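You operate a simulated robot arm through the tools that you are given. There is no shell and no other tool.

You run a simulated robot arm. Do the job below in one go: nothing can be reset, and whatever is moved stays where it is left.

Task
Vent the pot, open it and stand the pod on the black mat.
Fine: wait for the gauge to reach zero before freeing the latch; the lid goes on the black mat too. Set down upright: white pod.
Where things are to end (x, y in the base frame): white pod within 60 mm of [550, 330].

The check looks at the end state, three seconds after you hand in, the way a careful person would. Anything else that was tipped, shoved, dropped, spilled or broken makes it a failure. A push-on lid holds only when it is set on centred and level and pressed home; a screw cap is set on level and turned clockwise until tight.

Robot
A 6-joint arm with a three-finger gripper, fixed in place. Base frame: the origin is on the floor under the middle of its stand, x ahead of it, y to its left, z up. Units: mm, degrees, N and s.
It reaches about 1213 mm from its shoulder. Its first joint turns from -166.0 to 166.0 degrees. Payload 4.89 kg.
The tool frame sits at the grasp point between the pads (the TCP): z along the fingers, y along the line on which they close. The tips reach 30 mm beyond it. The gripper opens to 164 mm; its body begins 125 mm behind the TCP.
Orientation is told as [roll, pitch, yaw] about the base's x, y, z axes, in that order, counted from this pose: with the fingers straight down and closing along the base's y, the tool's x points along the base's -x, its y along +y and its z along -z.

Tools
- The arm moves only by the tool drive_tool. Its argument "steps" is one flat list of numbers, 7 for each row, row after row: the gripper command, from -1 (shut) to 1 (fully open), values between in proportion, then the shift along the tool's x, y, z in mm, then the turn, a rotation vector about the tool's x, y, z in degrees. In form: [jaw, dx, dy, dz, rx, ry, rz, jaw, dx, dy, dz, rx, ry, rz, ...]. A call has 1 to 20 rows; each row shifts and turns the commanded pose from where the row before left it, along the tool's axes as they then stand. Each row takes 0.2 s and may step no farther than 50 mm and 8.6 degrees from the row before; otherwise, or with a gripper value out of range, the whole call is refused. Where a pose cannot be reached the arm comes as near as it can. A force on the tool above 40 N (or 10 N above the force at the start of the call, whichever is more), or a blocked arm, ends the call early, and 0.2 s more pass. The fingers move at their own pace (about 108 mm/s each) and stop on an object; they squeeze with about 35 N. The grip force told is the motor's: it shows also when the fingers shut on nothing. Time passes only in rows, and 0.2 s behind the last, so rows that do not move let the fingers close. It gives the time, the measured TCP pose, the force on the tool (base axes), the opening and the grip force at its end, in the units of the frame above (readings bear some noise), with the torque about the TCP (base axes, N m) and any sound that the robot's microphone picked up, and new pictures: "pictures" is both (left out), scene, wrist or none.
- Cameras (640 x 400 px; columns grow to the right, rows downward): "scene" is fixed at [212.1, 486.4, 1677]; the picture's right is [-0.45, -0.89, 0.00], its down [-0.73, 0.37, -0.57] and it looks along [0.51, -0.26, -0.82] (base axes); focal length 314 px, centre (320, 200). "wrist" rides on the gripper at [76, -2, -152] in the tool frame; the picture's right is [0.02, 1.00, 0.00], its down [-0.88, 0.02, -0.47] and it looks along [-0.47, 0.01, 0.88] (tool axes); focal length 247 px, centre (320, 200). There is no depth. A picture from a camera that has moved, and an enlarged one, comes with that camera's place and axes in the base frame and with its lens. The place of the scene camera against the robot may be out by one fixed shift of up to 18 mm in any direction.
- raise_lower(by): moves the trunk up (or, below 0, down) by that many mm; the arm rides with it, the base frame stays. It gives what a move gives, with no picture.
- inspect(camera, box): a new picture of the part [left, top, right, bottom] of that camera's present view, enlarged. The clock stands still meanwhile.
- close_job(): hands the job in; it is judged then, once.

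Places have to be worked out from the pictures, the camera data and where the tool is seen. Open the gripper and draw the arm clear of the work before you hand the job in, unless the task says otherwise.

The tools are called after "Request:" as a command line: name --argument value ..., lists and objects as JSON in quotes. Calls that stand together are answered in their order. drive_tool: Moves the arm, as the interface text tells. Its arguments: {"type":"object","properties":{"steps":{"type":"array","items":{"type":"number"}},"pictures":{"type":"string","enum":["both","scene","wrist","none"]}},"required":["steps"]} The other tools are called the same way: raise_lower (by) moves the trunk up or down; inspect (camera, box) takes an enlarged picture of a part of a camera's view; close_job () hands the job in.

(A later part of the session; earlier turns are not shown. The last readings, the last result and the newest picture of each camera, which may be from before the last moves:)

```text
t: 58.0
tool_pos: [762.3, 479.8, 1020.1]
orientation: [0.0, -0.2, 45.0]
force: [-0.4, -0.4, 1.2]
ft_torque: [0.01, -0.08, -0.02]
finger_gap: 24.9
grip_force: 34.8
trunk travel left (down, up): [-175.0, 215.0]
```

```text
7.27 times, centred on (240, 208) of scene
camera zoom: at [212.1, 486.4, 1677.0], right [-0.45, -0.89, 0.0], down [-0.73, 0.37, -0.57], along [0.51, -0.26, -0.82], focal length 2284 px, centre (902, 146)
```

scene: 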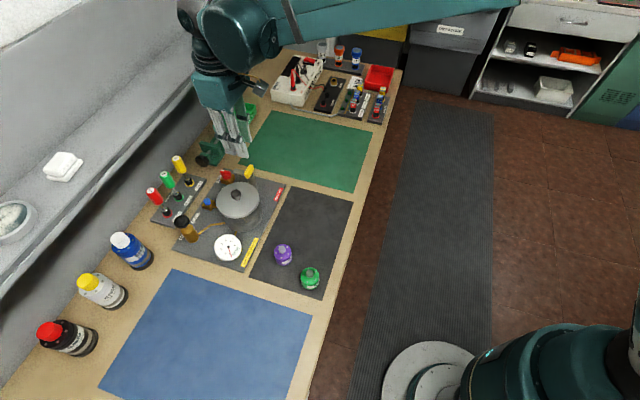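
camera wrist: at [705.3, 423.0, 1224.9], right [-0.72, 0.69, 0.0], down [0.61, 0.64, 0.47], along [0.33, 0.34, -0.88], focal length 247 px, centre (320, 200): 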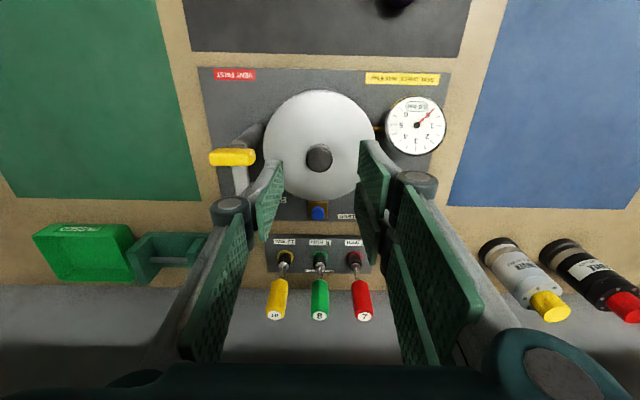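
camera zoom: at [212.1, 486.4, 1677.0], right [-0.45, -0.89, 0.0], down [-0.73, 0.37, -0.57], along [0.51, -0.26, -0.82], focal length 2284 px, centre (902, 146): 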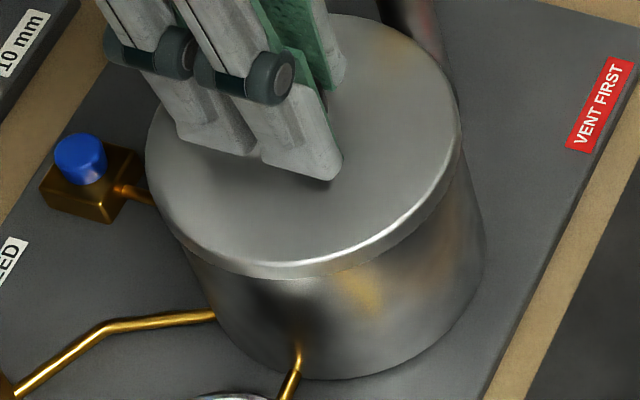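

The lid has not risen; the pads seem to have slid along the knob's head. I open, go down to about 2 mm above the lid so that the tips reach under the head, close again and lift in tiny steps while watching the force.

Request:
drive_tool --steps '[-0.48, 0, 0, 0, 0, 0, 0, -0.48, 0, 0, 0, 0, 0, 0, -0.48, 0, 0, 5, 0, 0, 0, -0.48, 0, 0, 5, 0, 0, 0, -0.48, 0, 0, 0, 0, 0, 0]' --pictures "none"

Request:
inspect --camera "wrist" --box '[260, 110, 380, 210]'

Request:
inspect --camera "scene" --box '[210, 165, 270, 215]'

```text
t: 59.2
tool_pos: [763.3, 479.7, 1010.2]
orientation: [0.0, -0.1, 45.1]
force: [0.1, -0.3, 0.5]
ft_torque: [0.0, -0.01, -0.03]
finger_gap: 42.7
grip_force: 0.0
trunk travel left (down, up): [-175.0, 215.0]
heard: snap
```

```text
4.00 times, centred on (320, 160) of wrist
camera zoom: at [708.6, 425.1, 1161.6], right [-0.72, 0.69, 0.0], down [0.61, 0.64, 0.48], along [0.33, 0.34, -0.88], focal length 988 px, centre (320, 360)
```

zoom: 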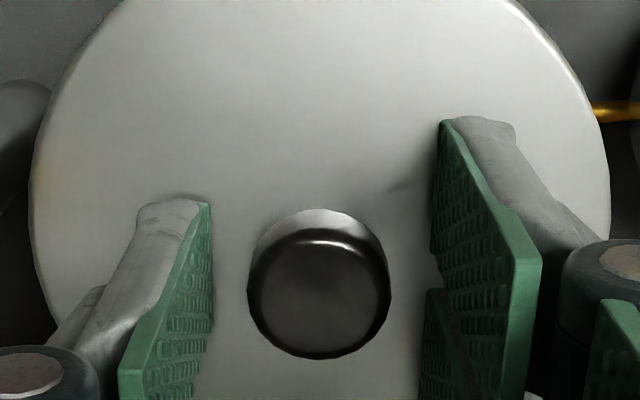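

```text
8.00 times, centred on (240, 190) of scene
camera zoom: at [212.1, 486.4, 1677.0], right [-0.45, -0.89, 0.0], down [-0.73, 0.37, -0.57], along [0.51, -0.26, -0.82], focal length 2513 px, centre (960, 280)
```

zoom: 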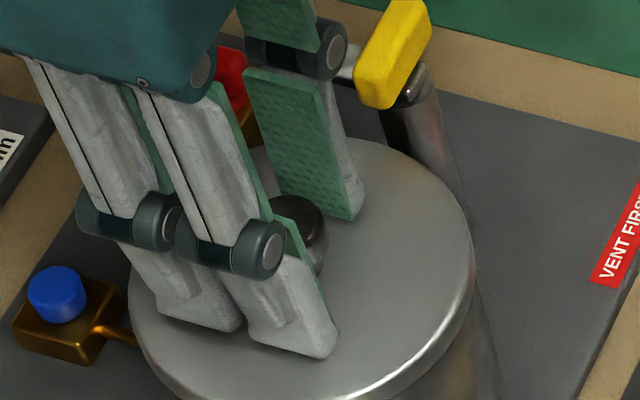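

A snap came again as I opened the fingers. I take a reference close-up of the lid's rim, then grip once more and watch whether the lid itself moves.

Request:
inspect --camera "scene" --box '[225, 195, 265, 225]'

Request:
drive_tool --steps '[-1, 0, 0, 0, 0, 0, 0, -1, 0, 0, 0, 0, 0, 0, -1, 0, 0, 0, 0, 0, 0]' --pictures "none"

Request:
inspect --camera "scene" --box '[225, 195, 265, 225]'

Request:
inspect --camera "wrist" --box '[260, 110, 380, 210]'

```text
13.33 times, centred on (245, 210) of scene
camera zoom: at [212.1, 486.4, 1677.0], right [-0.45, -0.89, 0.0], down [-0.73, 0.37, -0.57], along [0.51, -0.26, -0.82], focal length 4188 px, centre (1320, 67)
```

zoom: 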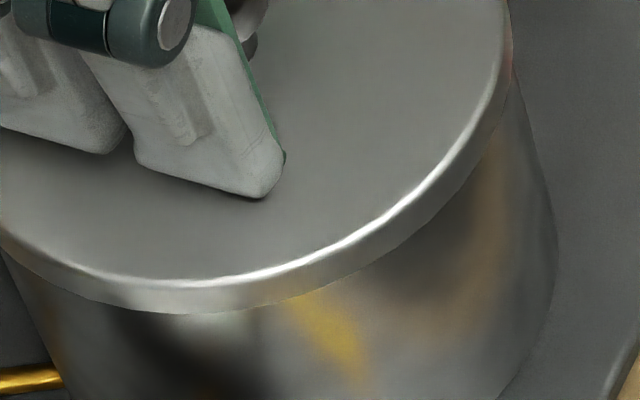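

```text
t: 60.0
tool_pos: [763.9, 479.6, 1009.0]
orientation: [0.0, -0.1, 45.1]
force: [-0.6, -0.7, 0.5]
ft_torque: [-0.02, 0.01, -0.03]
finger_gap: 23.9
grip_force: 35.1
trunk travel left (down, up): [-175.0, 215.0]
heard: snap
```

```text
13.33 times, centred on (245, 210) of scene
camera zoom: at [212.1, 486.4, 1677.0], right [-0.45, -0.89, 0.0], down [-0.73, 0.37, -0.57], along [0.51, -0.26, -0.82], focal length 4188 px, centre (1320, 67)
```

zoom: 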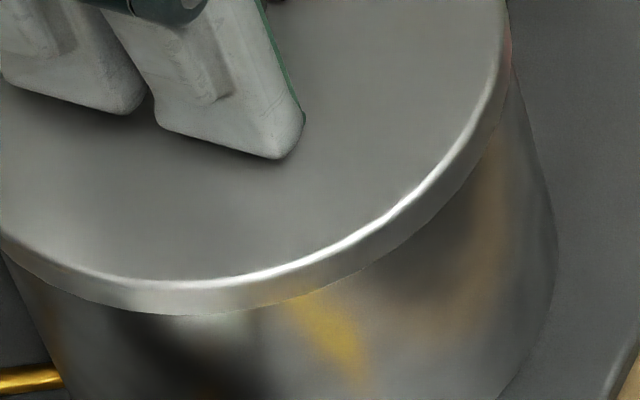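

```text
4.00 times, centred on (320, 160) of wrist
camera zoom: at [708.6, 425.1, 1161.7], right [-0.72, 0.69, 0.0], down [0.61, 0.64, 0.48], along [0.33, 0.34, -0.88], focal length 988 px, centre (320, 360)
```

zoom: 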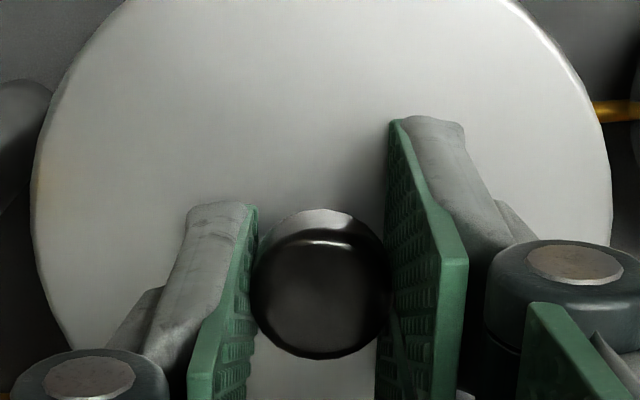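

The gap is 23.9 mm on the knob, and the lid shifted by under 1 mm sideways as it was gripped. I lift in 1 mm steps and compare again.

Request:
drive_tool --steps '[-1, 0, 0, -1, 0, 0, 0, -1, 0, 0, -1, 0, 0, 0, -1, 0, 0, -1, 0, 0, 0]' --pictures "none"

Request:
inspect --camera "scene" --box '[225, 195, 265, 225]'

Request:
inspect --camera "wrist" --box '[260, 110, 380, 210]'

```text
t: 60.8
tool_pos: [762.6, 478.6, 1013.7]
orientation: [0.0, -0.1, 45.2]
force: [0.7, -0.8, -2.0]
ft_torque: [-0.02, 0.02, 0.03]
finger_gap: 24.3
grip_force: 35.5
trunk travel left (down, up): [-175.0, 215.0]
```

```text
13.33 times, centred on (245, 210) of scene
camera zoom: at [212.1, 486.4, 1677.0], right [-0.45, -0.89, 0.0], down [-0.73, 0.37, -0.57], along [0.51, -0.26, -0.82], focal length 4188 px, centre (1320, 67)
```

zoom: 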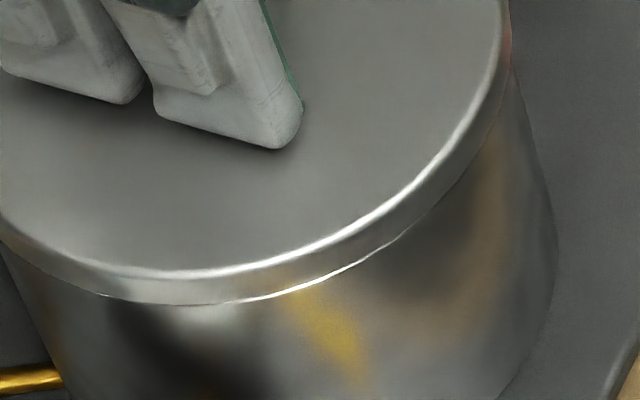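

```text
4.00 times, centred on (320, 160) of wrist
camera zoom: at [708.5, 424.5, 1165.1], right [-0.72, 0.69, 0.0], down [0.61, 0.64, 0.48], along [0.33, 0.34, -0.88], focal length 988 px, centre (320, 360)
```

zoom: 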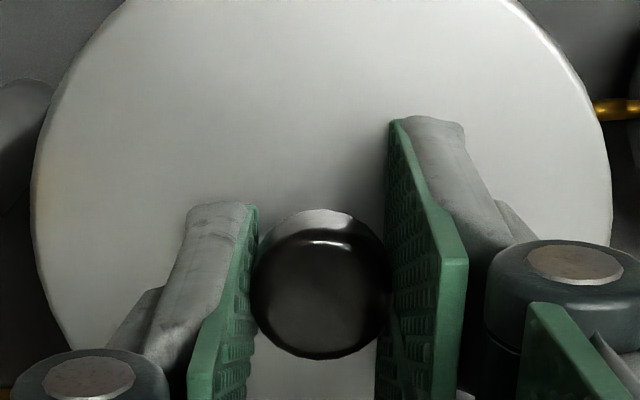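

The lid is coming up now: a gap shows under its rim and the load is only about 2 N. I lift 6 mm more, still below the latch grip, and look.

Request:
drive_tool --steps '[-1, 0, 0, -2, 0, 0, 0, -1, 0, 0, -2, 0, 0, 0, -1, 0, 0, -2, 0, 0, 0, -1, 0, 0, 0, 0, 0, 0]' --pictures "none"

Request:
inspect --camera "scene" --box '[225, 195, 265, 225]'

Request:
inspect --camera "wrist" --box '[220, 80, 420, 220]'

Request:
inspect --camera "scene" --box '[220, 155, 280, 205]'

```text
t: 61.8
tool_pos: [762.6, 478.4, 1018.6]
orientation: [0.1, -0.1, 45.1]
force: [0.5, 0.2, -2.3]
ft_torque: [0.0, -0.01, -0.01]
finger_gap: 24.3
grip_force: 35.0
trunk travel left (down, up): [-175.0, 215.0]
```

```text
13.33 times, centred on (245, 210) of scene
camera zoom: at [212.1, 486.4, 1677.0], right [-0.45, -0.89, 0.0], down [-0.73, 0.37, -0.57], along [0.51, -0.26, -0.82], focal length 4188 px, centre (1320, 67)
```

zoom: 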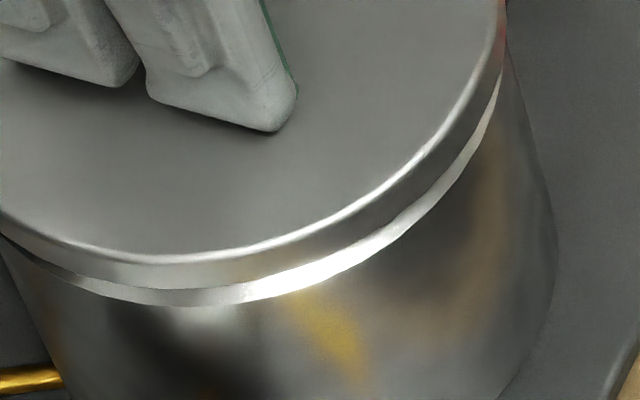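

```text
2.86 times, centred on (320, 150) of wrist
camera zoom: at [708.4, 424.6, 1171.3], right [-0.72, 0.69, 0.0], down [0.61, 0.64, 0.48], along [0.33, 0.34, -0.88], focal length 706 px, centre (320, 343)
```

zoom: 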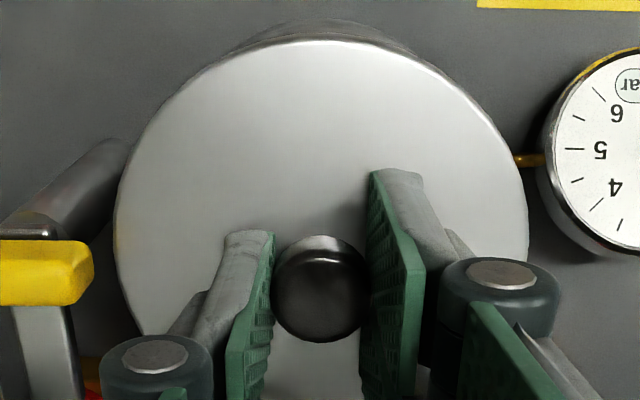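

```text
8.00 times, centred on (250, 180) of scene
camera zoom: at [212.1, 486.4, 1677.0], right [-0.45, -0.89, 0.0], down [-0.73, 0.37, -0.57], along [0.51, -0.26, -0.82], focal length 2513 px, centre (880, 360)
```

zoom: 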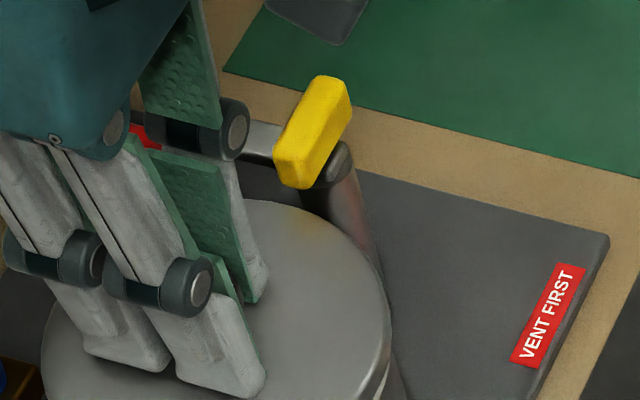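

The lid is free at about 9 mm of lift. I test a small sideways shift away from the latch grip to see whether the skirt is clear of the pot's rim.

Request:
drive_tool --steps '[-1, 0, 1, -1, 0, 0, 0, -1, 0, 1, -1, 0, 0, 0, -1, 0, 0, 0, 0, 0, 0]' --pictures "none"

```text
t: 62.6
tool_pos: [762.3, 480.1, 1020.8]
orientation: [0.1, -0.2, 45.1]
force: [-0.7, 0.3, -1.3]
ft_torque: [0.0, -0.02, 0.0]
finger_gap: 24.2
grip_force: 34.9
trunk travel left (down, up): [-175.0, 215.0]
```

There is no side force, so the skirt is clear. I shift a further 12 mm away from the latch grip, then look before lifting high.

Request:
drive_tool --steps '[-1, 0, 3, -1, 0, 0, 0, -1, 0, 3, 0, 0, 0, 0, -1, 0, 3, 0, 0, 0, 0, -1, 0, 3, 0, 0, 0, 0, -1, 0, 0, 0, 0, 0, 0]' --pictures "none"

Request:
inspect --camera "scene" --box '[200, 155, 280, 235]'

Request:
inspect --camera "wrist" --box '[220, 80, 420, 220]'

```text
t: 63.8
tool_pos: [753.4, 489.4, 1021.3]
orientation: [-0.1, -0.1, 45.0]
force: [0.3, 1.1, -1.5]
ft_torque: [0.01, 0.02, 0.02]
finger_gap: 24.1
grip_force: 35.3
trunk travel left (down, up): [-175.0, 215.0]
```

```text
5.00 times, centred on (240, 195) of scene
camera zoom: at [212.1, 486.4, 1677.0], right [-0.45, -0.89, 0.0], down [-0.73, 0.37, -0.57], along [0.51, -0.26, -0.82], focal length 1571 px, centre (720, 225)
```

zoom: 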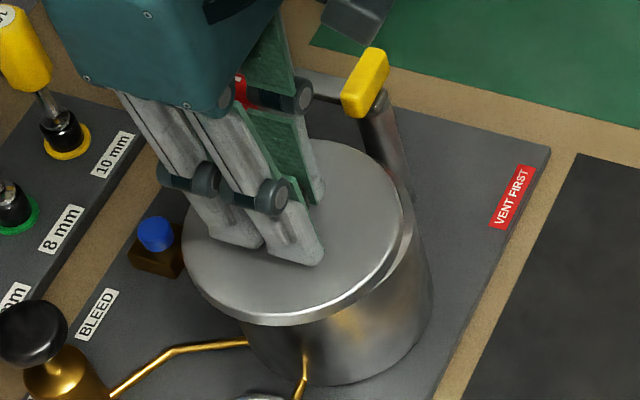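

```text
2.86 times, centred on (320, 150) of wrist
camera zoom: at [698.9, 434.0, 1174.4], right [-0.72, 0.69, 0.0], down [0.61, 0.64, 0.48], along [0.33, 0.34, -0.88], focal length 706 px, centre (320, 343)
```

zoom: 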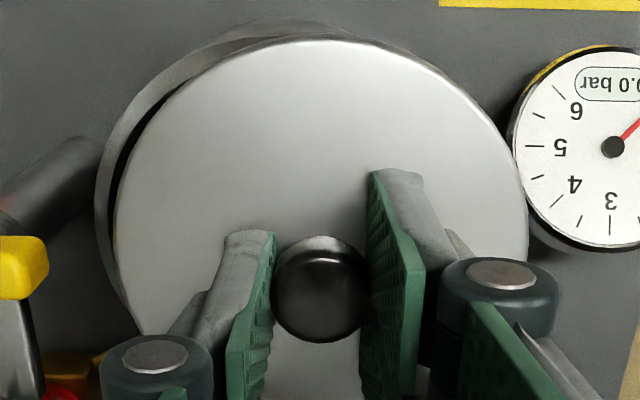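

The lid is clear of the latch grip. I lift it 80 mm and carry it over the free end of the black mat, around (d 685, l −285), away from both pods.

Request:
drive_tool --steps '[-1, 0, 0, -20, 0, 0, 0, -1, 0, 0, -30, 0, 0, 0, -1, 0, 0, -30, 0, 0, 0, -1, 30, -15, 0, 0, 0, 0, -1, 38, -19, 0, 0, 0, 0, -1, 38, -19, 0, 0, 0, 0, -1, 38, -19, 0, 0, 0, 0, -1, 30, -15, 0, 0, 0, 0, -1, 18, -12, 0, 0, 0, 0, -1, 0, 0, 0, 0, 0, 0]' --pictures "both"

Request:
inspect --camera "scene" --box '[190, 150, 350, 290]'

```text
t: 66.0
tool_pos: [687.3, 282.9, 1103.0]
orientation: [0.1, -0.2, 45.0]
force: [0.2, -0.3, -1.7]
ft_torque: [0.02, -0.08, -0.02]
finger_gap: 24.0
grip_force: 34.9
trunk travel left (down, up): [-175.0, 215.0]
camera wrist: at [632.3, 227.6, 1255.6], right [-0.72, 0.69, 0.0], down [0.61, 0.64, 0.48], along [0.33, 0.34, -0.88], focal length 247 px, centre (320, 200)
```

scene: 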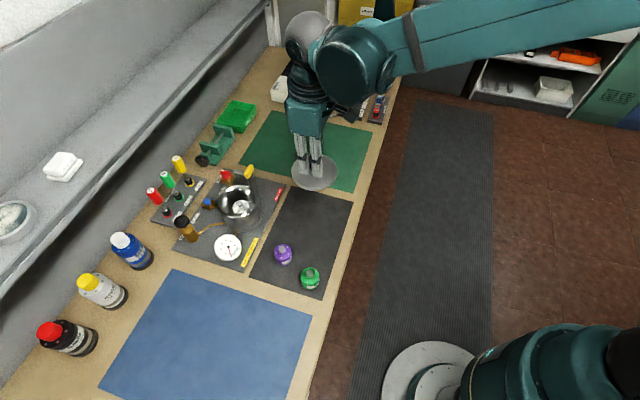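
wrist: 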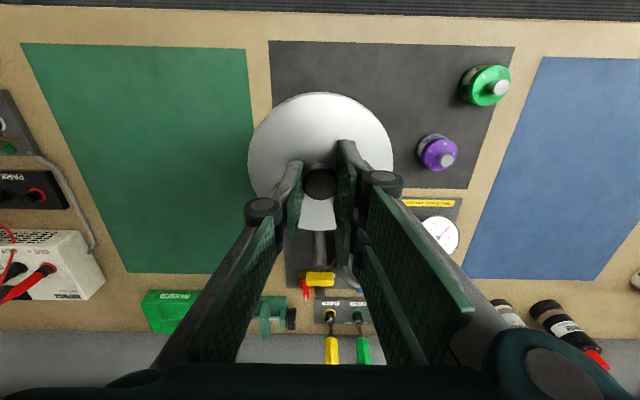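

```text
2.86 times, centred on (270, 220) of scene
camera zoom: at [212.1, 486.4, 1677.0], right [-0.45, -0.89, 0.0], down [-0.73, 0.37, -0.57], along [0.51, -0.26, -0.82], focal length 898 px, centre (463, 143)
```

zoom: 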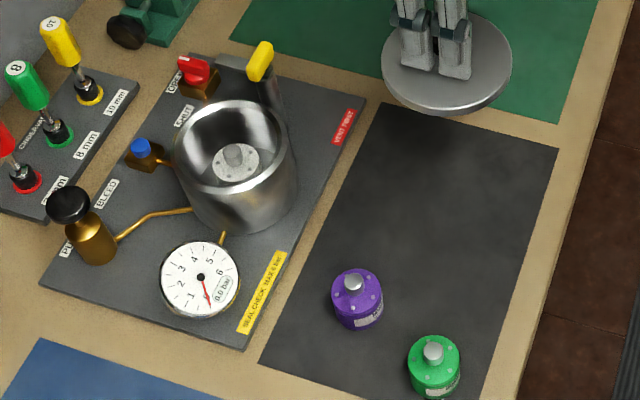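

The pot is open and the white pod sits inside it. The lid hangs level over the mat's free end, so I shift it 8 mm inward and lower it in stages.

Request:
drive_tool --steps '[-1, 3, 8, 30, 0, 0, 0, -1, 0, 0, 40, 0, 0, 0, -1, 0, 0, 40, 0, 0, 0, -1, 0, 0, 25, 0, 0, 0, -1, 0, 0, 10, 0, 0, 0, -1, 0, 0, 0, 0, 0, 0]' --pictures "both"

Request:
inspect --camera "scene" --box '[260, 140, 370, 230]'

```text
t: 67.4
tool_pos: [679.6, 286.8, 956.6]
orientation: [0.0, -0.1, 45.0]
force: [0.4, 0.5, -1.3]
ft_torque: [0.01, 0.03, 0.03]
finger_gap: 24.0
grip_force: 35.0
trunk travel left (down, up): [-175.0, 215.0]
camera wrist: at [625.6, 232.7, 1108.1], right [-0.72, 0.69, 0.0], down [0.61, 0.64, 0.48], along [0.33, 0.34, -0.88], focal length 247 px, centre (320, 200)
```

scene: 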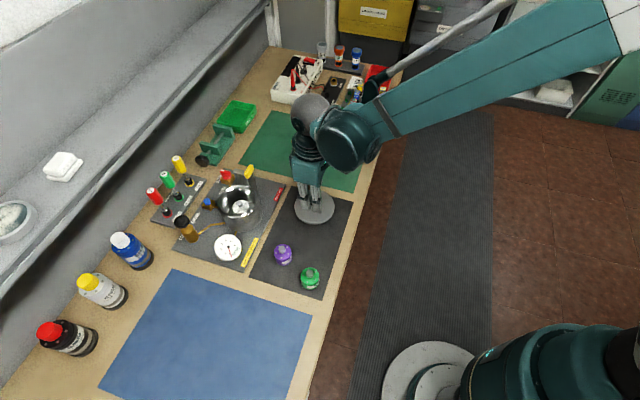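
wrist: 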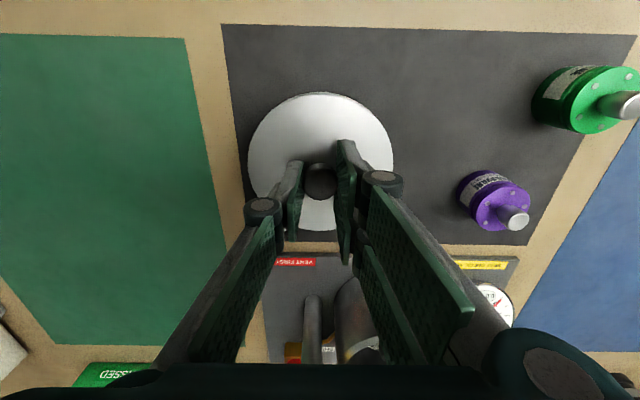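

```text
4.44 times, centred on (315, 185) of scene
camera zoom: at [212.1, 486.4, 1677.0], right [-0.45, -0.89, 0.0], down [-0.73, 0.37, -0.57], along [0.51, -0.26, -0.82], focal length 1396 px, centre (342, 267)
```

zoom: 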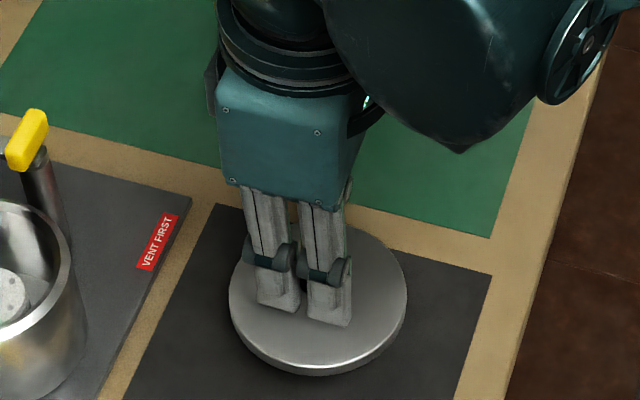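

The lid hangs a little above the mat, fully inside its edges. I lower it in 2 mm steps until it touches.

Request:
drive_tool --steps '[-1, 0, 0, 2, 0, 0, 0, -1, 0, 0, 2, 0, 0, 0, -1, 0, 0, 2, 0, 0, 0, -1, 0, 0, 2, 0, 0, 0, -1, 0, 0, 2, 0, 0, 0, -1, 0, 0, 0, 0, 0, 0]' --pictures "none"

Request:
inspect --camera "scene" --box '[280, 175, 350, 235]'

```text
t: 68.8
tool_pos: [679.2, 287.0, 946.3]
orientation: [0.1, -0.1, 45.1]
force: [0.1, 0.2, -1.5]
ft_torque: [0.01, 0.02, 0.01]
finger_gap: 24.1
grip_force: 35.3
trunk travel left (down, up): [-175.0, 215.0]
```

```text
6.67 times, centred on (315, 205) of scene
camera zoom: at [212.1, 486.4, 1677.0], right [-0.45, -0.89, 0.0], down [-0.73, 0.37, -0.57], along [0.51, -0.26, -0.82], focal length 2094 px, centre (353, 167)
```

zoom: 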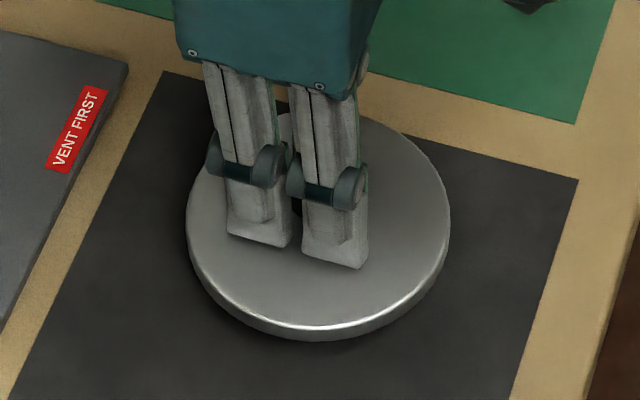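

There is no contact yet (load −1.5 N), so I keep lowering.

Request:
drive_tool --steps '[-1, 0, 0, 2, 0, 0, 0, -1, 0, 0, 2, 0, 0, 0, -1, 0, 0, 2, 0, 0, 0, -1, 0, 0, 1, 0, 0, 0, -1, 0, 0, 0, 0, 0, 0]' --pictures "none"

Request:
inspect --camera "scene" --box '[280, 175, 350, 235]'

```text
t: 70.0
tool_pos: [679.3, 286.8, 938.6]
orientation: [0.0, 0.0, 45.2]
force: [-0.2, -0.3, -1.1]
ft_torque: [0.0, 0.02, -0.02]
finger_gap: 24.1
grip_force: 35.0
trunk travel left (down, up): [-175.0, 215.0]
```

```text
6.67 times, centred on (315, 205) of scene
camera zoom: at [212.1, 486.4, 1677.0], right [-0.45, -0.89, 0.0], down [-0.73, 0.37, -0.57], along [0.51, -0.26, -0.82], focal length 2094 px, centre (353, 167)
```

zoom: 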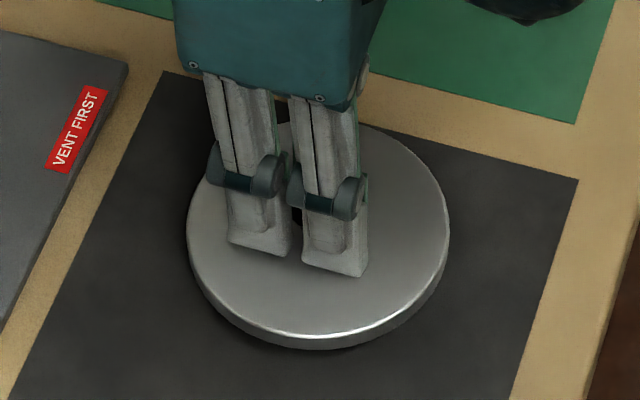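

Still no contact, with a small gap shadow under the rim. I go on in 1.5 mm steps.

Request:
drive_tool --steps '[-1, 0, 0, 1.5, 0, 0, 0, -1, 0, 0, 1.5, 0, 0, 0, -1, 0, 0, 1.5, 0, 0, 0, -1, 0, 0, 0, 0, 0, 0]' --pictures "none"

Request:
inspect --camera "scene" --box '[280, 175, 350, 235]'

```text
t: 71.0
tool_pos: [679.7, 287.7, 934.5]
orientation: [0.0, -0.1, 45.1]
force: [-0.2, -0.5, -1.9]
ft_torque: [0.05, 0.0, 0.03]
finger_gap: 24.2
grip_force: 35.2
trunk travel left (down, up): [-175.0, 215.0]
```

```text
6.67 times, centred on (315, 205) of scene
camera zoom: at [212.1, 486.4, 1677.0], right [-0.45, -0.89, 0.0], down [-0.73, 0.37, -0.57], along [0.51, -0.26, -0.82], focal length 2094 px, centre (353, 167)
```

zoom: 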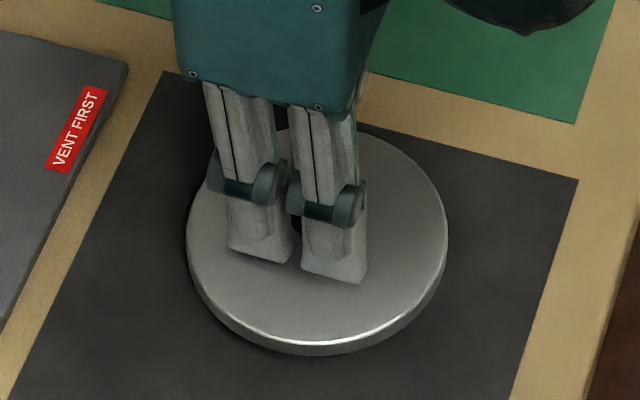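

There is still no contact. I continue gently.

Request:
drive_tool --steps '[-1, 0, 0, 1.5, 0, 0, 0, -1, 0, 0, 1.5, 0, 0, 0, -1, 0, 0, 1, 0, 0, 0, -1, 0, 0, 0, 0, 0, 0]' --pictures "none"

Request:
drive_tool --steps '[-1, 0, 0, 1, 0, 0, 0, -1, 0, 0, 1, 0, 0, 0, -1, 0, 0, 0, 0, 0, 0]' --pictures "none"

Request:
inspect --camera "scene" --box '[280, 175, 350, 235]'

```text
t: 72.0
tool_pos: [679.9, 287.3, 930.4]
orientation: [0.1, -0.2, 45.1]
force: [0.0, 0.3, -2.4]
ft_torque: [-0.01, 0.0, 0.02]
finger_gap: 24.0
grip_force: 34.7
trunk travel left (down, up): [-175.0, 215.0]
```

```text
t: 72.8
tool_pos: [679.2, 287.3, 928.2]
orientation: [0.0, -0.1, 45.0]
force: [0.3, 0.1, -1.6]
ft_torque: [-0.01, -0.01, 0.0]
finger_gap: 24.0
grip_force: 35.0
trunk travel left (down, up): [-175.0, 215.0]
```

```text
6.67 times, centred on (315, 205) of scene
camera zoom: at [212.1, 486.4, 1677.0], right [-0.45, -0.89, 0.0], down [-0.73, 0.37, -0.57], along [0.51, -0.26, -0.82], focal length 2094 px, centre (353, 167)
```

zoom: 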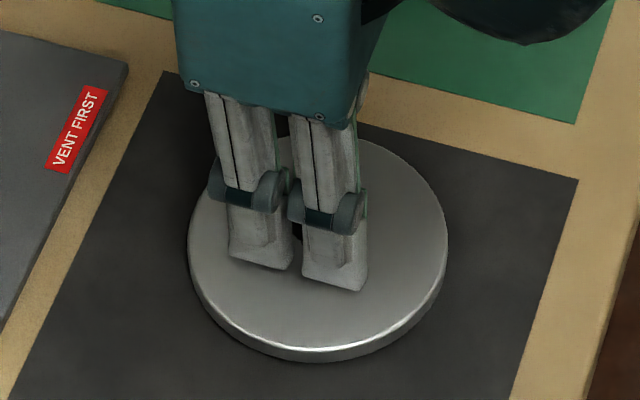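

Request:
drive_tool --steps '[-1, 0, 0, 1, 0, 0, 0, -1, 0, 0, 1, 0, 0, 0, -1, 0, 0, 0, 0, 0, 0]' --pictures "none"

Request:
inspect --camera "scene" --box '[280, 175, 350, 235]'

```text
t: 73.6
tool_pos: [679.5, 284.6, 927.0]
orientation: [0.1, -0.1, 45.1]
force: [-1.2, -1.0, -0.9]
ft_torque: [-0.03, 0.04, 0.01]
finger_gap: 23.7
grip_force: 34.8
trunk travel left (down, up): [-175.0, 215.0]
```

```text
6.67 times, centred on (315, 205) of scene
camera zoom: at [212.1, 486.4, 1677.0], right [-0.45, -0.89, 0.0], down [-0.73, 0.37, -0.57], along [0.51, -0.26, -0.82], focal length 2094 px, centre (353, 167)
```

zoom: 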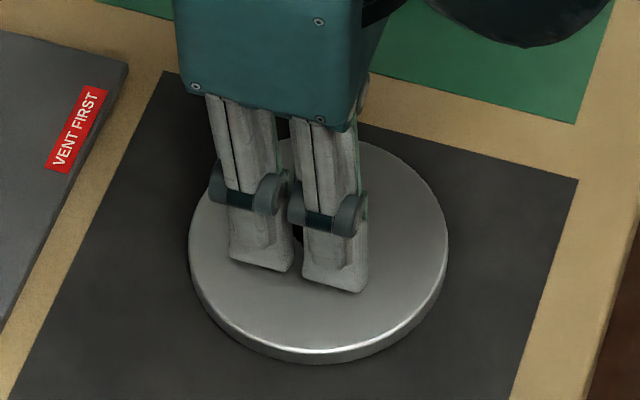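

The load changed a little (−0.9 N) and the rim is close to the mat. I lower 2 mm more.

Request:
drive_tool --steps '[-1, 0, 0, 1, 0, 0, 0, -1, 0, 0, 1, 0, 0, 0, -1, 0, 0, 0, 0, 0, 0]' --pictures "none"

Request:
inspect --camera "scene" --box '[280, 175, 350, 235]'

Request:
inspect --camera "wrist" --box '[220, 80, 420, 220]'

```text
t: 74.4
tool_pos: [679.8, 287.5, 925.8]
orientation: [-0.1, -0.2, 45.0]
force: [9.8, 1.3, 38.8]
ft_torque: [-0.09, -0.08, 0.07]
finger_gap: 24.1
grip_force: 34.9
trunk travel left (down, up): [-175.0, 215.0]
```

```text
6.67 times, centred on (315, 205) of scene
camera zoom: at [212.1, 486.4, 1677.0], right [-0.45, -0.89, 0.0], down [-0.73, 0.37, -0.57], along [0.51, -0.26, -0.82], focal length 2094 px, centre (353, 167)
```

zoom: 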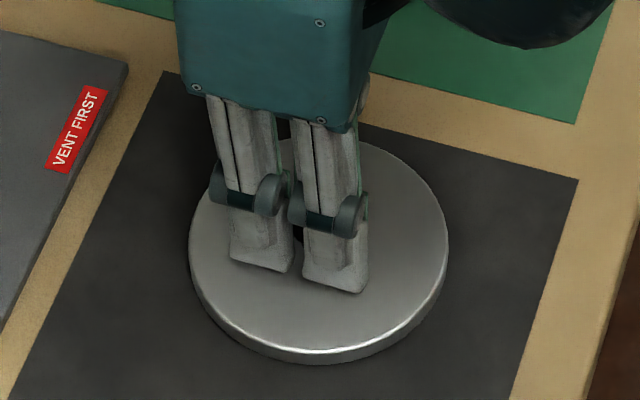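

```text
2.86 times, centred on (320, 150) of wrist
camera zoom: at [625.2, 232.0, 1078.3], right [-0.72, 0.69, 0.0], down [0.61, 0.64, 0.48], along [0.33, 0.34, -0.88], focal length 706 px, centre (320, 343)
```

zoom: 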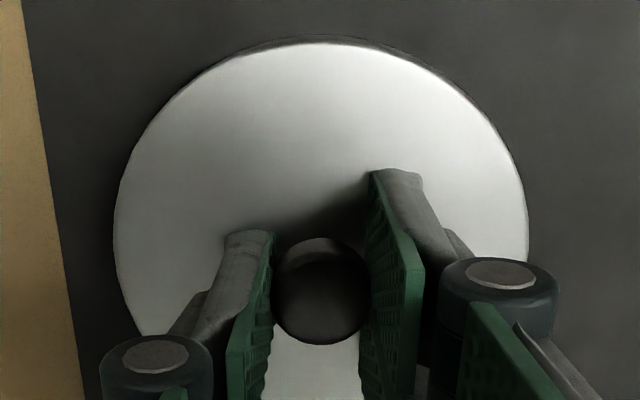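

The lid is on the mat (38.8 N push). I back off 2 mm to relax, open the fingers and rise straight up.

Request:
drive_tool --steps '[-1, 0, 0, -2, 0, 0, 0, -1, 0, 0, 0, 0, 0, 0, -0.4, 0, 0, 0, 0, 0, 0, -0.4, 0, 0, 0, 0, 0, 0, -0.4, 0, 0, -5, 0, 0, 0, -0.4, 0, 0, -25, 0, 0, 0, -0.4, 0, 0, -40, 0, 0, 0, -0.4, 0, 0, -50, 0, 0, 0, -0.4, 0, 0, 0, 0, 0, 0]' --pictures "both"

Request:
inspect --camera "scene" --box '[190, 150, 350, 290]'

```text
t: 76.4
tool_pos: [679.3, 284.9, 1046.7]
orientation: [0.1, -0.2, 44.9]
force: [0.2, 0.3, 0.7]
ft_torque: [0.01, -0.1, 0.0]
finger_gap: 49.2
grip_force: 0.1
trunk travel left (down, up): [-175.0, 215.0]
camera wrist: at [624.8, 230.0, 1199.8], right [-0.72, 0.69, 0.0], down [0.61, 0.64, 0.48], along [0.33, 0.34, -0.88], focal length 247 px, centre (320, 200)
```

scene: 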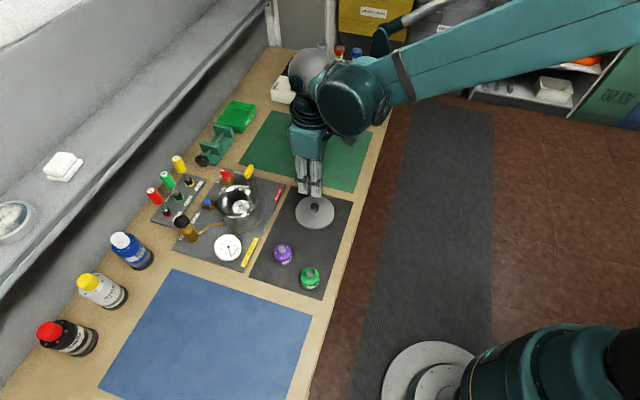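
wrist: 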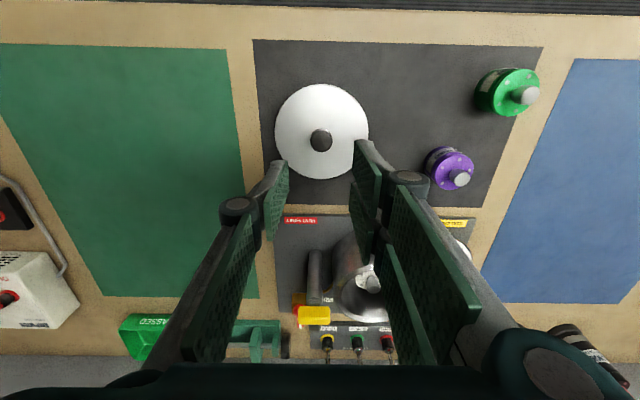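

```text
2.86 times, centred on (270, 220) of scene
camera zoom: at [212.1, 486.4, 1677.0], right [-0.45, -0.89, 0.0], down [-0.73, 0.37, -0.57], along [0.51, -0.26, -0.82], focal length 898 px, centre (463, 143)
```

zoom: 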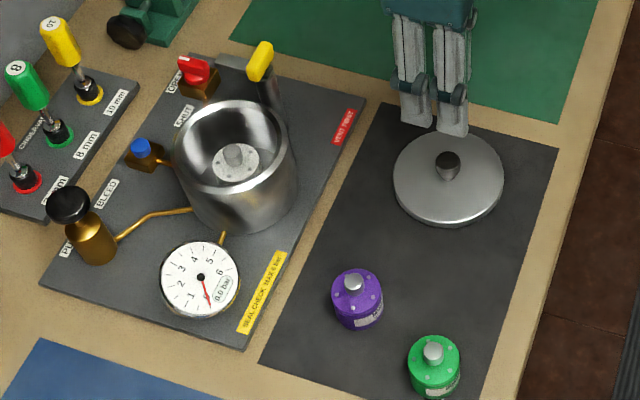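

The lid lies flat on the black mat, knob up. I rise a little more and go above the open pot to see the pod inside.

Request:
drive_tool --steps '[-0.4, 0, 0, -45, 0, 0, 0, -0.4, -38.6, 15.8, 0, 0, 0, 0, -0.4, -38.6, 15.8, 0, 0, 0, 0, -0.4, -38.6, 15.8, 0, 0, 0, 0, -0.4, -38.6, 15.8, 0, 0, 0, 0, -0.4, -38.6, 15.8, 0, 0, 0, 0, -0.4, 0, 0, 0, 0, 0, 0]' --pictures "both"

Request:
inspect --camera "wrist" --box '[240, 80, 400, 220]'

Request:
inspect --camera "scene" --box '[200, 160, 280, 240]'

```text
t: 78.0
tool_pos: [760.4, 479.1, 1092.1]
orientation: [-0.1, 0.0, 45.1]
force: [0.2, 1.2, 0.0]
ft_torque: [-0.1, 0.07, 0.02]
finger_gap: 49.1
grip_force: 0.0
trunk travel left (down, up): [-175.0, 215.0]
camera wrist: at [705.9, 425.1, 1244.7], right [-0.72, 0.69, 0.0], down [0.61, 0.64, 0.48], along [0.33, 0.34, -0.88], focal length 247 px, centre (320, 200)
```

scene: 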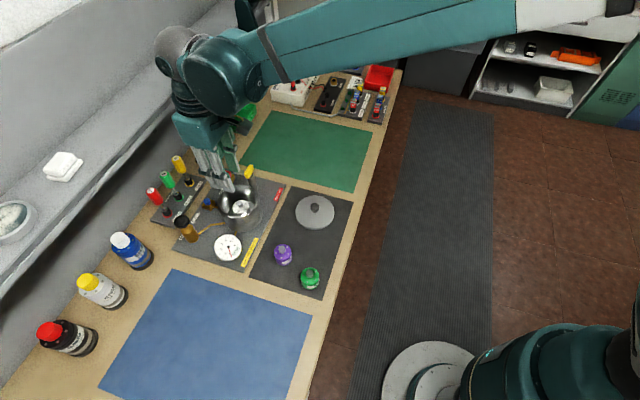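
wrist: 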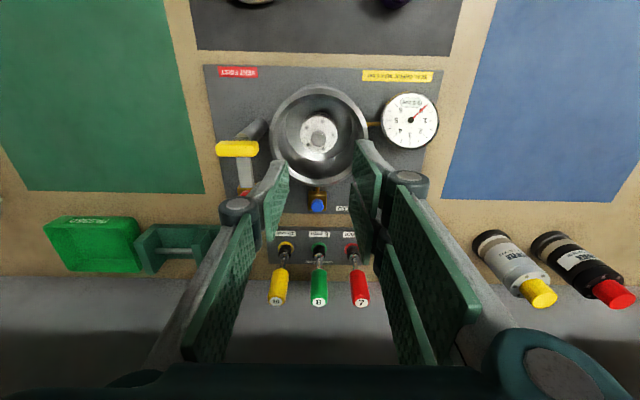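

```text
2.86 times, centred on (320, 150) of wrist
camera zoom: at [705.9, 425.1, 1244.7], right [-0.72, 0.69, 0.0], down [0.61, 0.64, 0.48], along [0.33, 0.34, -0.88], focal length 706 px, centre (320, 343)
```

zoom: 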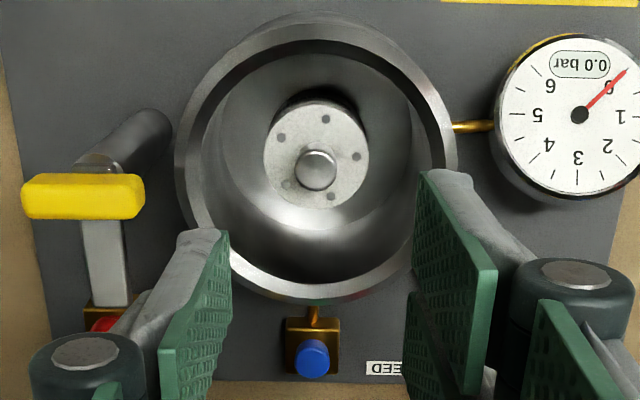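

```text
5.00 times, centred on (240, 200) of scene
camera zoom: at [212.1, 486.4, 1677.0], right [-0.45, -0.89, 0.0], down [-0.73, 0.37, -0.57], along [0.51, -0.26, -0.82], focal length 1571 px, centre (720, 200)
```

zoom: 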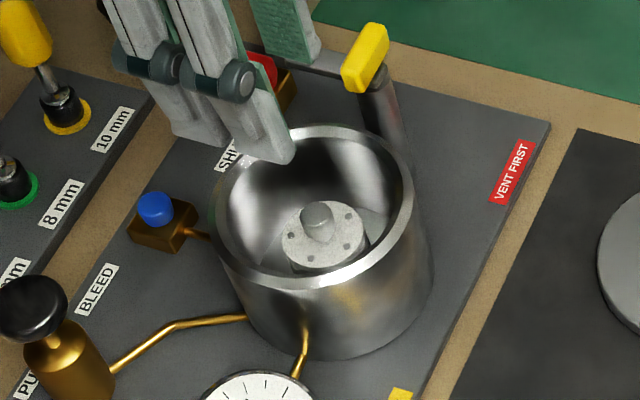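

The white pod stands on the pot's floor with a metal knob on top. I enlarge the pot to measure the opening, the pod and its knob before reaching in.

Request:
inspect --camera "wrist" --box '[265, 85, 375, 190]'

Request:
inspect --camera "scene" --box '[215, 175, 265, 225]'

Request:
inspect --camera "scene" --box '[265, 235, 330, 295]'

```text
3.81 times, centred on (320, 138) of wrist
camera zoom: at [705.9, 425.1, 1244.7], right [-0.72, 0.69, 0.0], down [0.61, 0.64, 0.48], along [0.33, 0.34, -0.88], focal length 941 px, centre (320, 438)
```

zoom: 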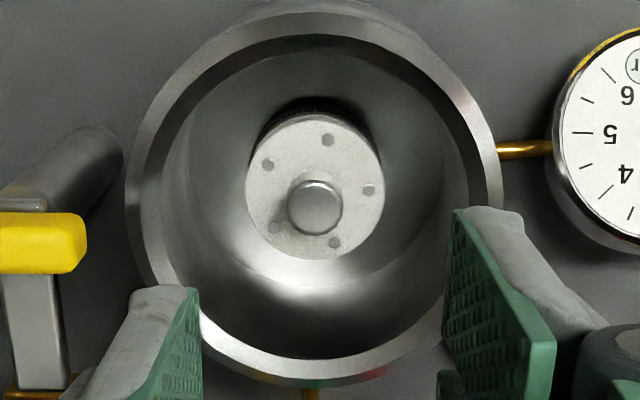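

```text
8.00 times, centred on (240, 200) of scene
camera zoom: at [212.1, 486.4, 1677.0], right [-0.45, -0.89, 0.0], down [-0.73, 0.37, -0.57], along [0.51, -0.26, -0.82], focal length 2513 px, centre (960, 200)
```

zoom: 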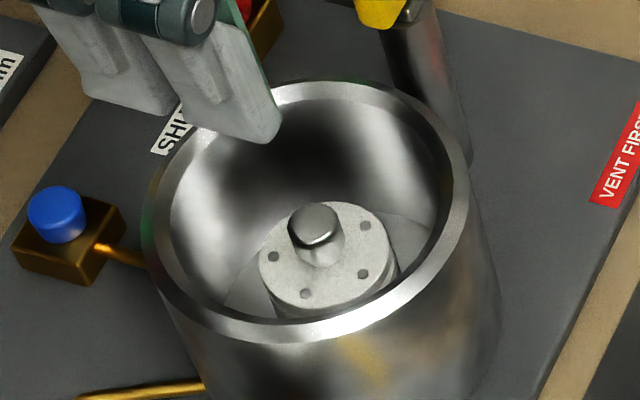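

```text
6.67 times, centred on (298, 265) of scene
camera zoom: at [212.1, 486.4, 1677.0], right [-0.45, -0.89, 0.0], down [-0.73, 0.37, -0.57], along [0.51, -0.26, -0.82], focal length 2094 px, centre (470, -233)
```

zoom: 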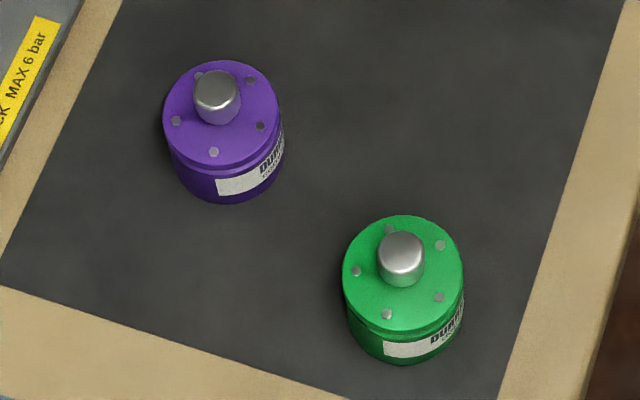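

The pod's knob seems to be about 18 mm across and 20 mm tall, with its top roughly 13 mm below the pot's rim. The opening is about 95 mm wide, so I can take the pod by its knob. I come down to just above the rim to confirm the centring.

Request:
drive_tool --steps '[-0.6, 4, 0, 20, 0, 0, 0, -0.6, 0, 0, 25, 0, 0, 0, -0.6, 0, 0, 23, 0, 0, 0, -0.6, 0, 0, 0, 0, 0, 0]' --pictures "wrist"

Request:
inspect --camera "wrist" --box '[255, 100, 385, 210]'

Request:
inspect --camera "scene" --box '[205, 160, 275, 225]'

```text
t: 79.0
tool_pos: [757.5, 477.1, 1023.9]
orientation: [0.0, -0.1, 45.1]
force: [0.3, 0.0, 0.2]
ft_torque: [-0.02, 0.07, 0.02]
finger_gap: 32.8
grip_force: 0.1
trunk travel left (down, up): [-175.0, 215.0]
camera wrist: at [703.6, 421.9, 1175.4], right [-0.72, 0.69, 0.0], down [0.61, 0.64, 0.48], along [0.33, 0.34, -0.88], focal length 247 px, centre (320, 200)
```

wrist: 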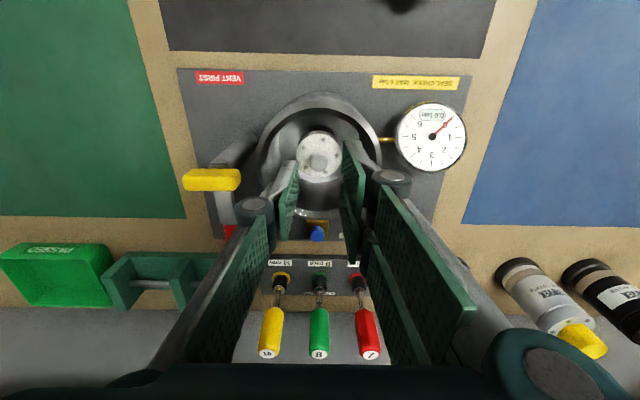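

```text
3.64 times, centred on (320, 155) of wrist
camera zoom: at [703.6, 421.9, 1175.4], right [-0.72, 0.69, 0.0], down [0.61, 0.64, 0.48], along [0.33, 0.34, -0.88], focal length 898 px, centre (320, 364)
```

zoom: 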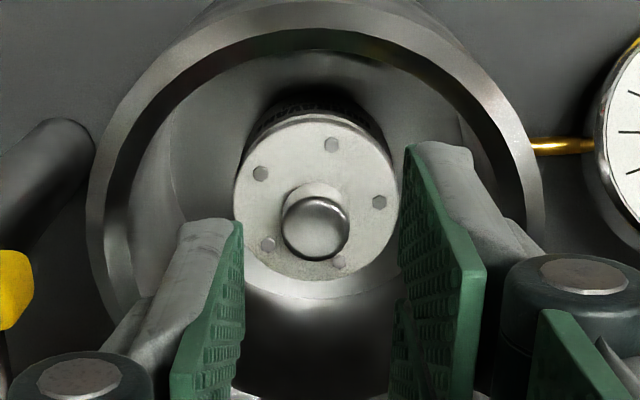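

```text
6.15 times, centred on (240, 192) of scene
camera zoom: at [212.1, 486.4, 1677.0], right [-0.45, -0.89, 0.0], down [-0.73, 0.37, -0.57], along [0.51, -0.26, -0.82], focal length 1933 px, centre (812, 246)
```

zoom: 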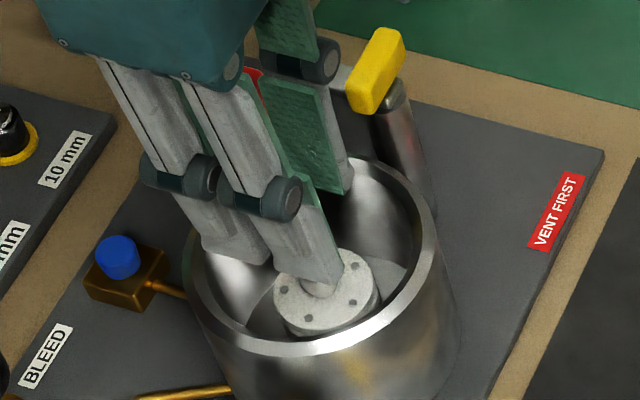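

Comparing the two heights puts the pod's top plate at z≈939 and its knob at 939–957, centred in the pot to about 1 mm. I shift 1.8 mm, narrow the jaw to about 27 mm and go down around the knob carefully.

Request:
drive_tool --steps '[-0.67, 0, -1.8, 0, 0, 0, 0, -0.67, 0, 0, 15, 0, 0, 0, -0.67, 0, 0, 12, 0, 0, 0, -0.67, 0, 0, 8, 0, 0, 0, -0.67, 0, 0, 0, 0, 0, 0]' --pictures "wrist"

Request:
inspect --camera "wrist" --box '[255, 100, 385, 210]'

Request:
inspect --camera "scene" --box '[205, 160, 275, 225]'

```text
t: 80.2
tool_pos: [758.1, 475.2, 989.6]
orientation: [0.1, 0.0, 45.1]
force: [0.3, 0.0, 0.7]
ft_torque: [-0.05, -0.01, -0.01]
finger_gap: 27.0
grip_force: 0.0
trunk travel left (down, up): [-175.0, 215.0]
camera wrist: at [703.9, 420.7, 1141.2], right [-0.72, 0.69, 0.0], down [0.61, 0.64, 0.48], along [0.33, 0.34, -0.88], focal length 247 px, centre (320, 200)
```

wrist: 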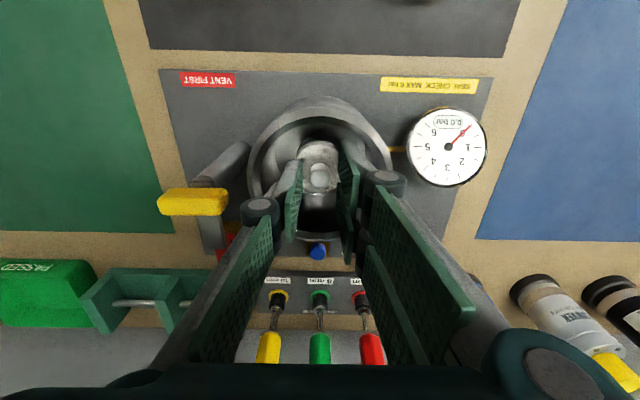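

```text
3.64 times, centred on (320, 155) of wrist
camera zoom: at [703.9, 420.7, 1141.2], right [-0.72, 0.69, 0.0], down [0.61, 0.64, 0.48], along [0.33, 0.34, -0.88], focal length 898 px, centre (320, 364)
```

zoom: 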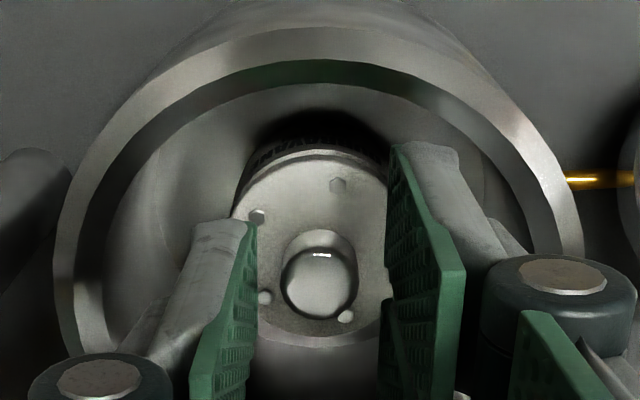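

```text
6.15 times, centred on (240, 192) of scene
camera zoom: at [212.1, 486.4, 1677.0], right [-0.45, -0.89, 0.0], down [-0.73, 0.37, -0.57], along [0.51, -0.26, -0.82], focal length 1933 px, centre (812, 246)
```

zoom: 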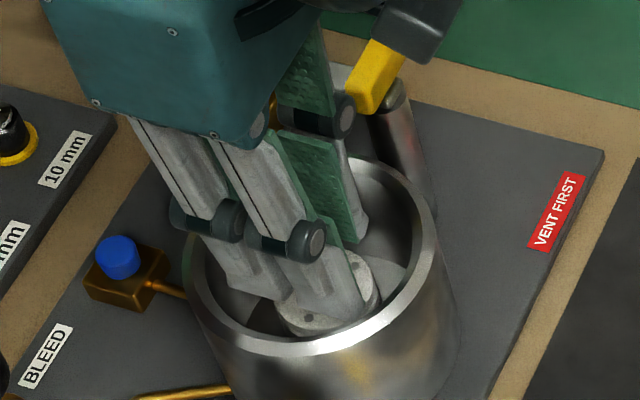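

The knob is centred between the pads and there is clearance to the rim all round. I go down the last 15 mm and close.

Request:
drive_tool --steps '[-0.67, 0, 0, 5, 0, 0, 0, -0.67, 0, 0, 5, 0, 0, 0, -0.67, 0, 0, 5, 0, 0, 0, -0.67, 0, 0, 0, 0, 0, 0]' --pictures "none"

Request:
inspect --camera "wrist" --box '[255, 100, 385, 210]'

Request:
inspect --camera "scene" --box '[205, 160, 275, 225]'

```text
t: 81.2
tool_pos: [758.7, 476.0, 974.3]
orientation: [0.0, 0.0, 45.0]
force: [-0.1, 0.4, -0.1]
ft_torque: [-0.02, -0.04, -0.01]
finger_gap: 27.1
grip_force: 0.1
trunk travel left (down, up): [-175.0, 215.0]
```

```text
3.64 times, centred on (320, 155) of wrist
camera zoom: at [704.2, 420.7, 1126.4], right [-0.72, 0.69, 0.0], down [0.61, 0.64, 0.48], along [0.33, 0.34, -0.88], focal length 898 px, centre (320, 364)
```

zoom: 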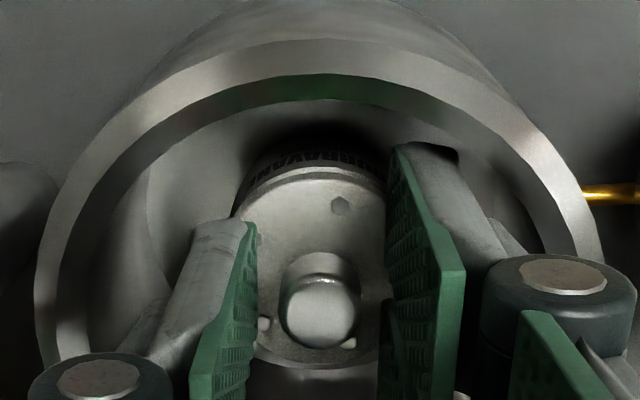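

```text
6.15 times, centred on (240, 192) of scene
camera zoom: at [212.1, 486.4, 1677.0], right [-0.45, -0.89, 0.0], down [-0.73, 0.37, -0.57], along [0.51, -0.26, -0.82], focal length 1933 px, centre (812, 246)
```

zoom: 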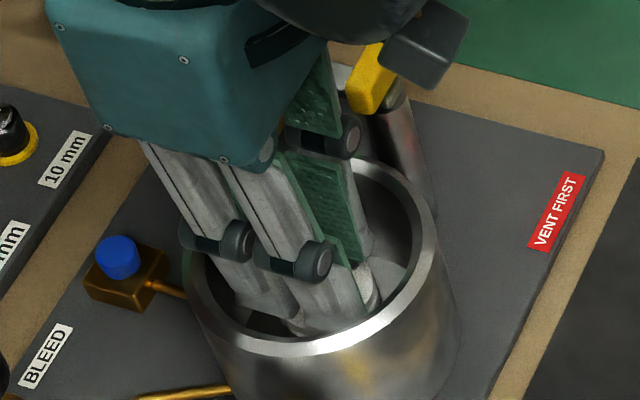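

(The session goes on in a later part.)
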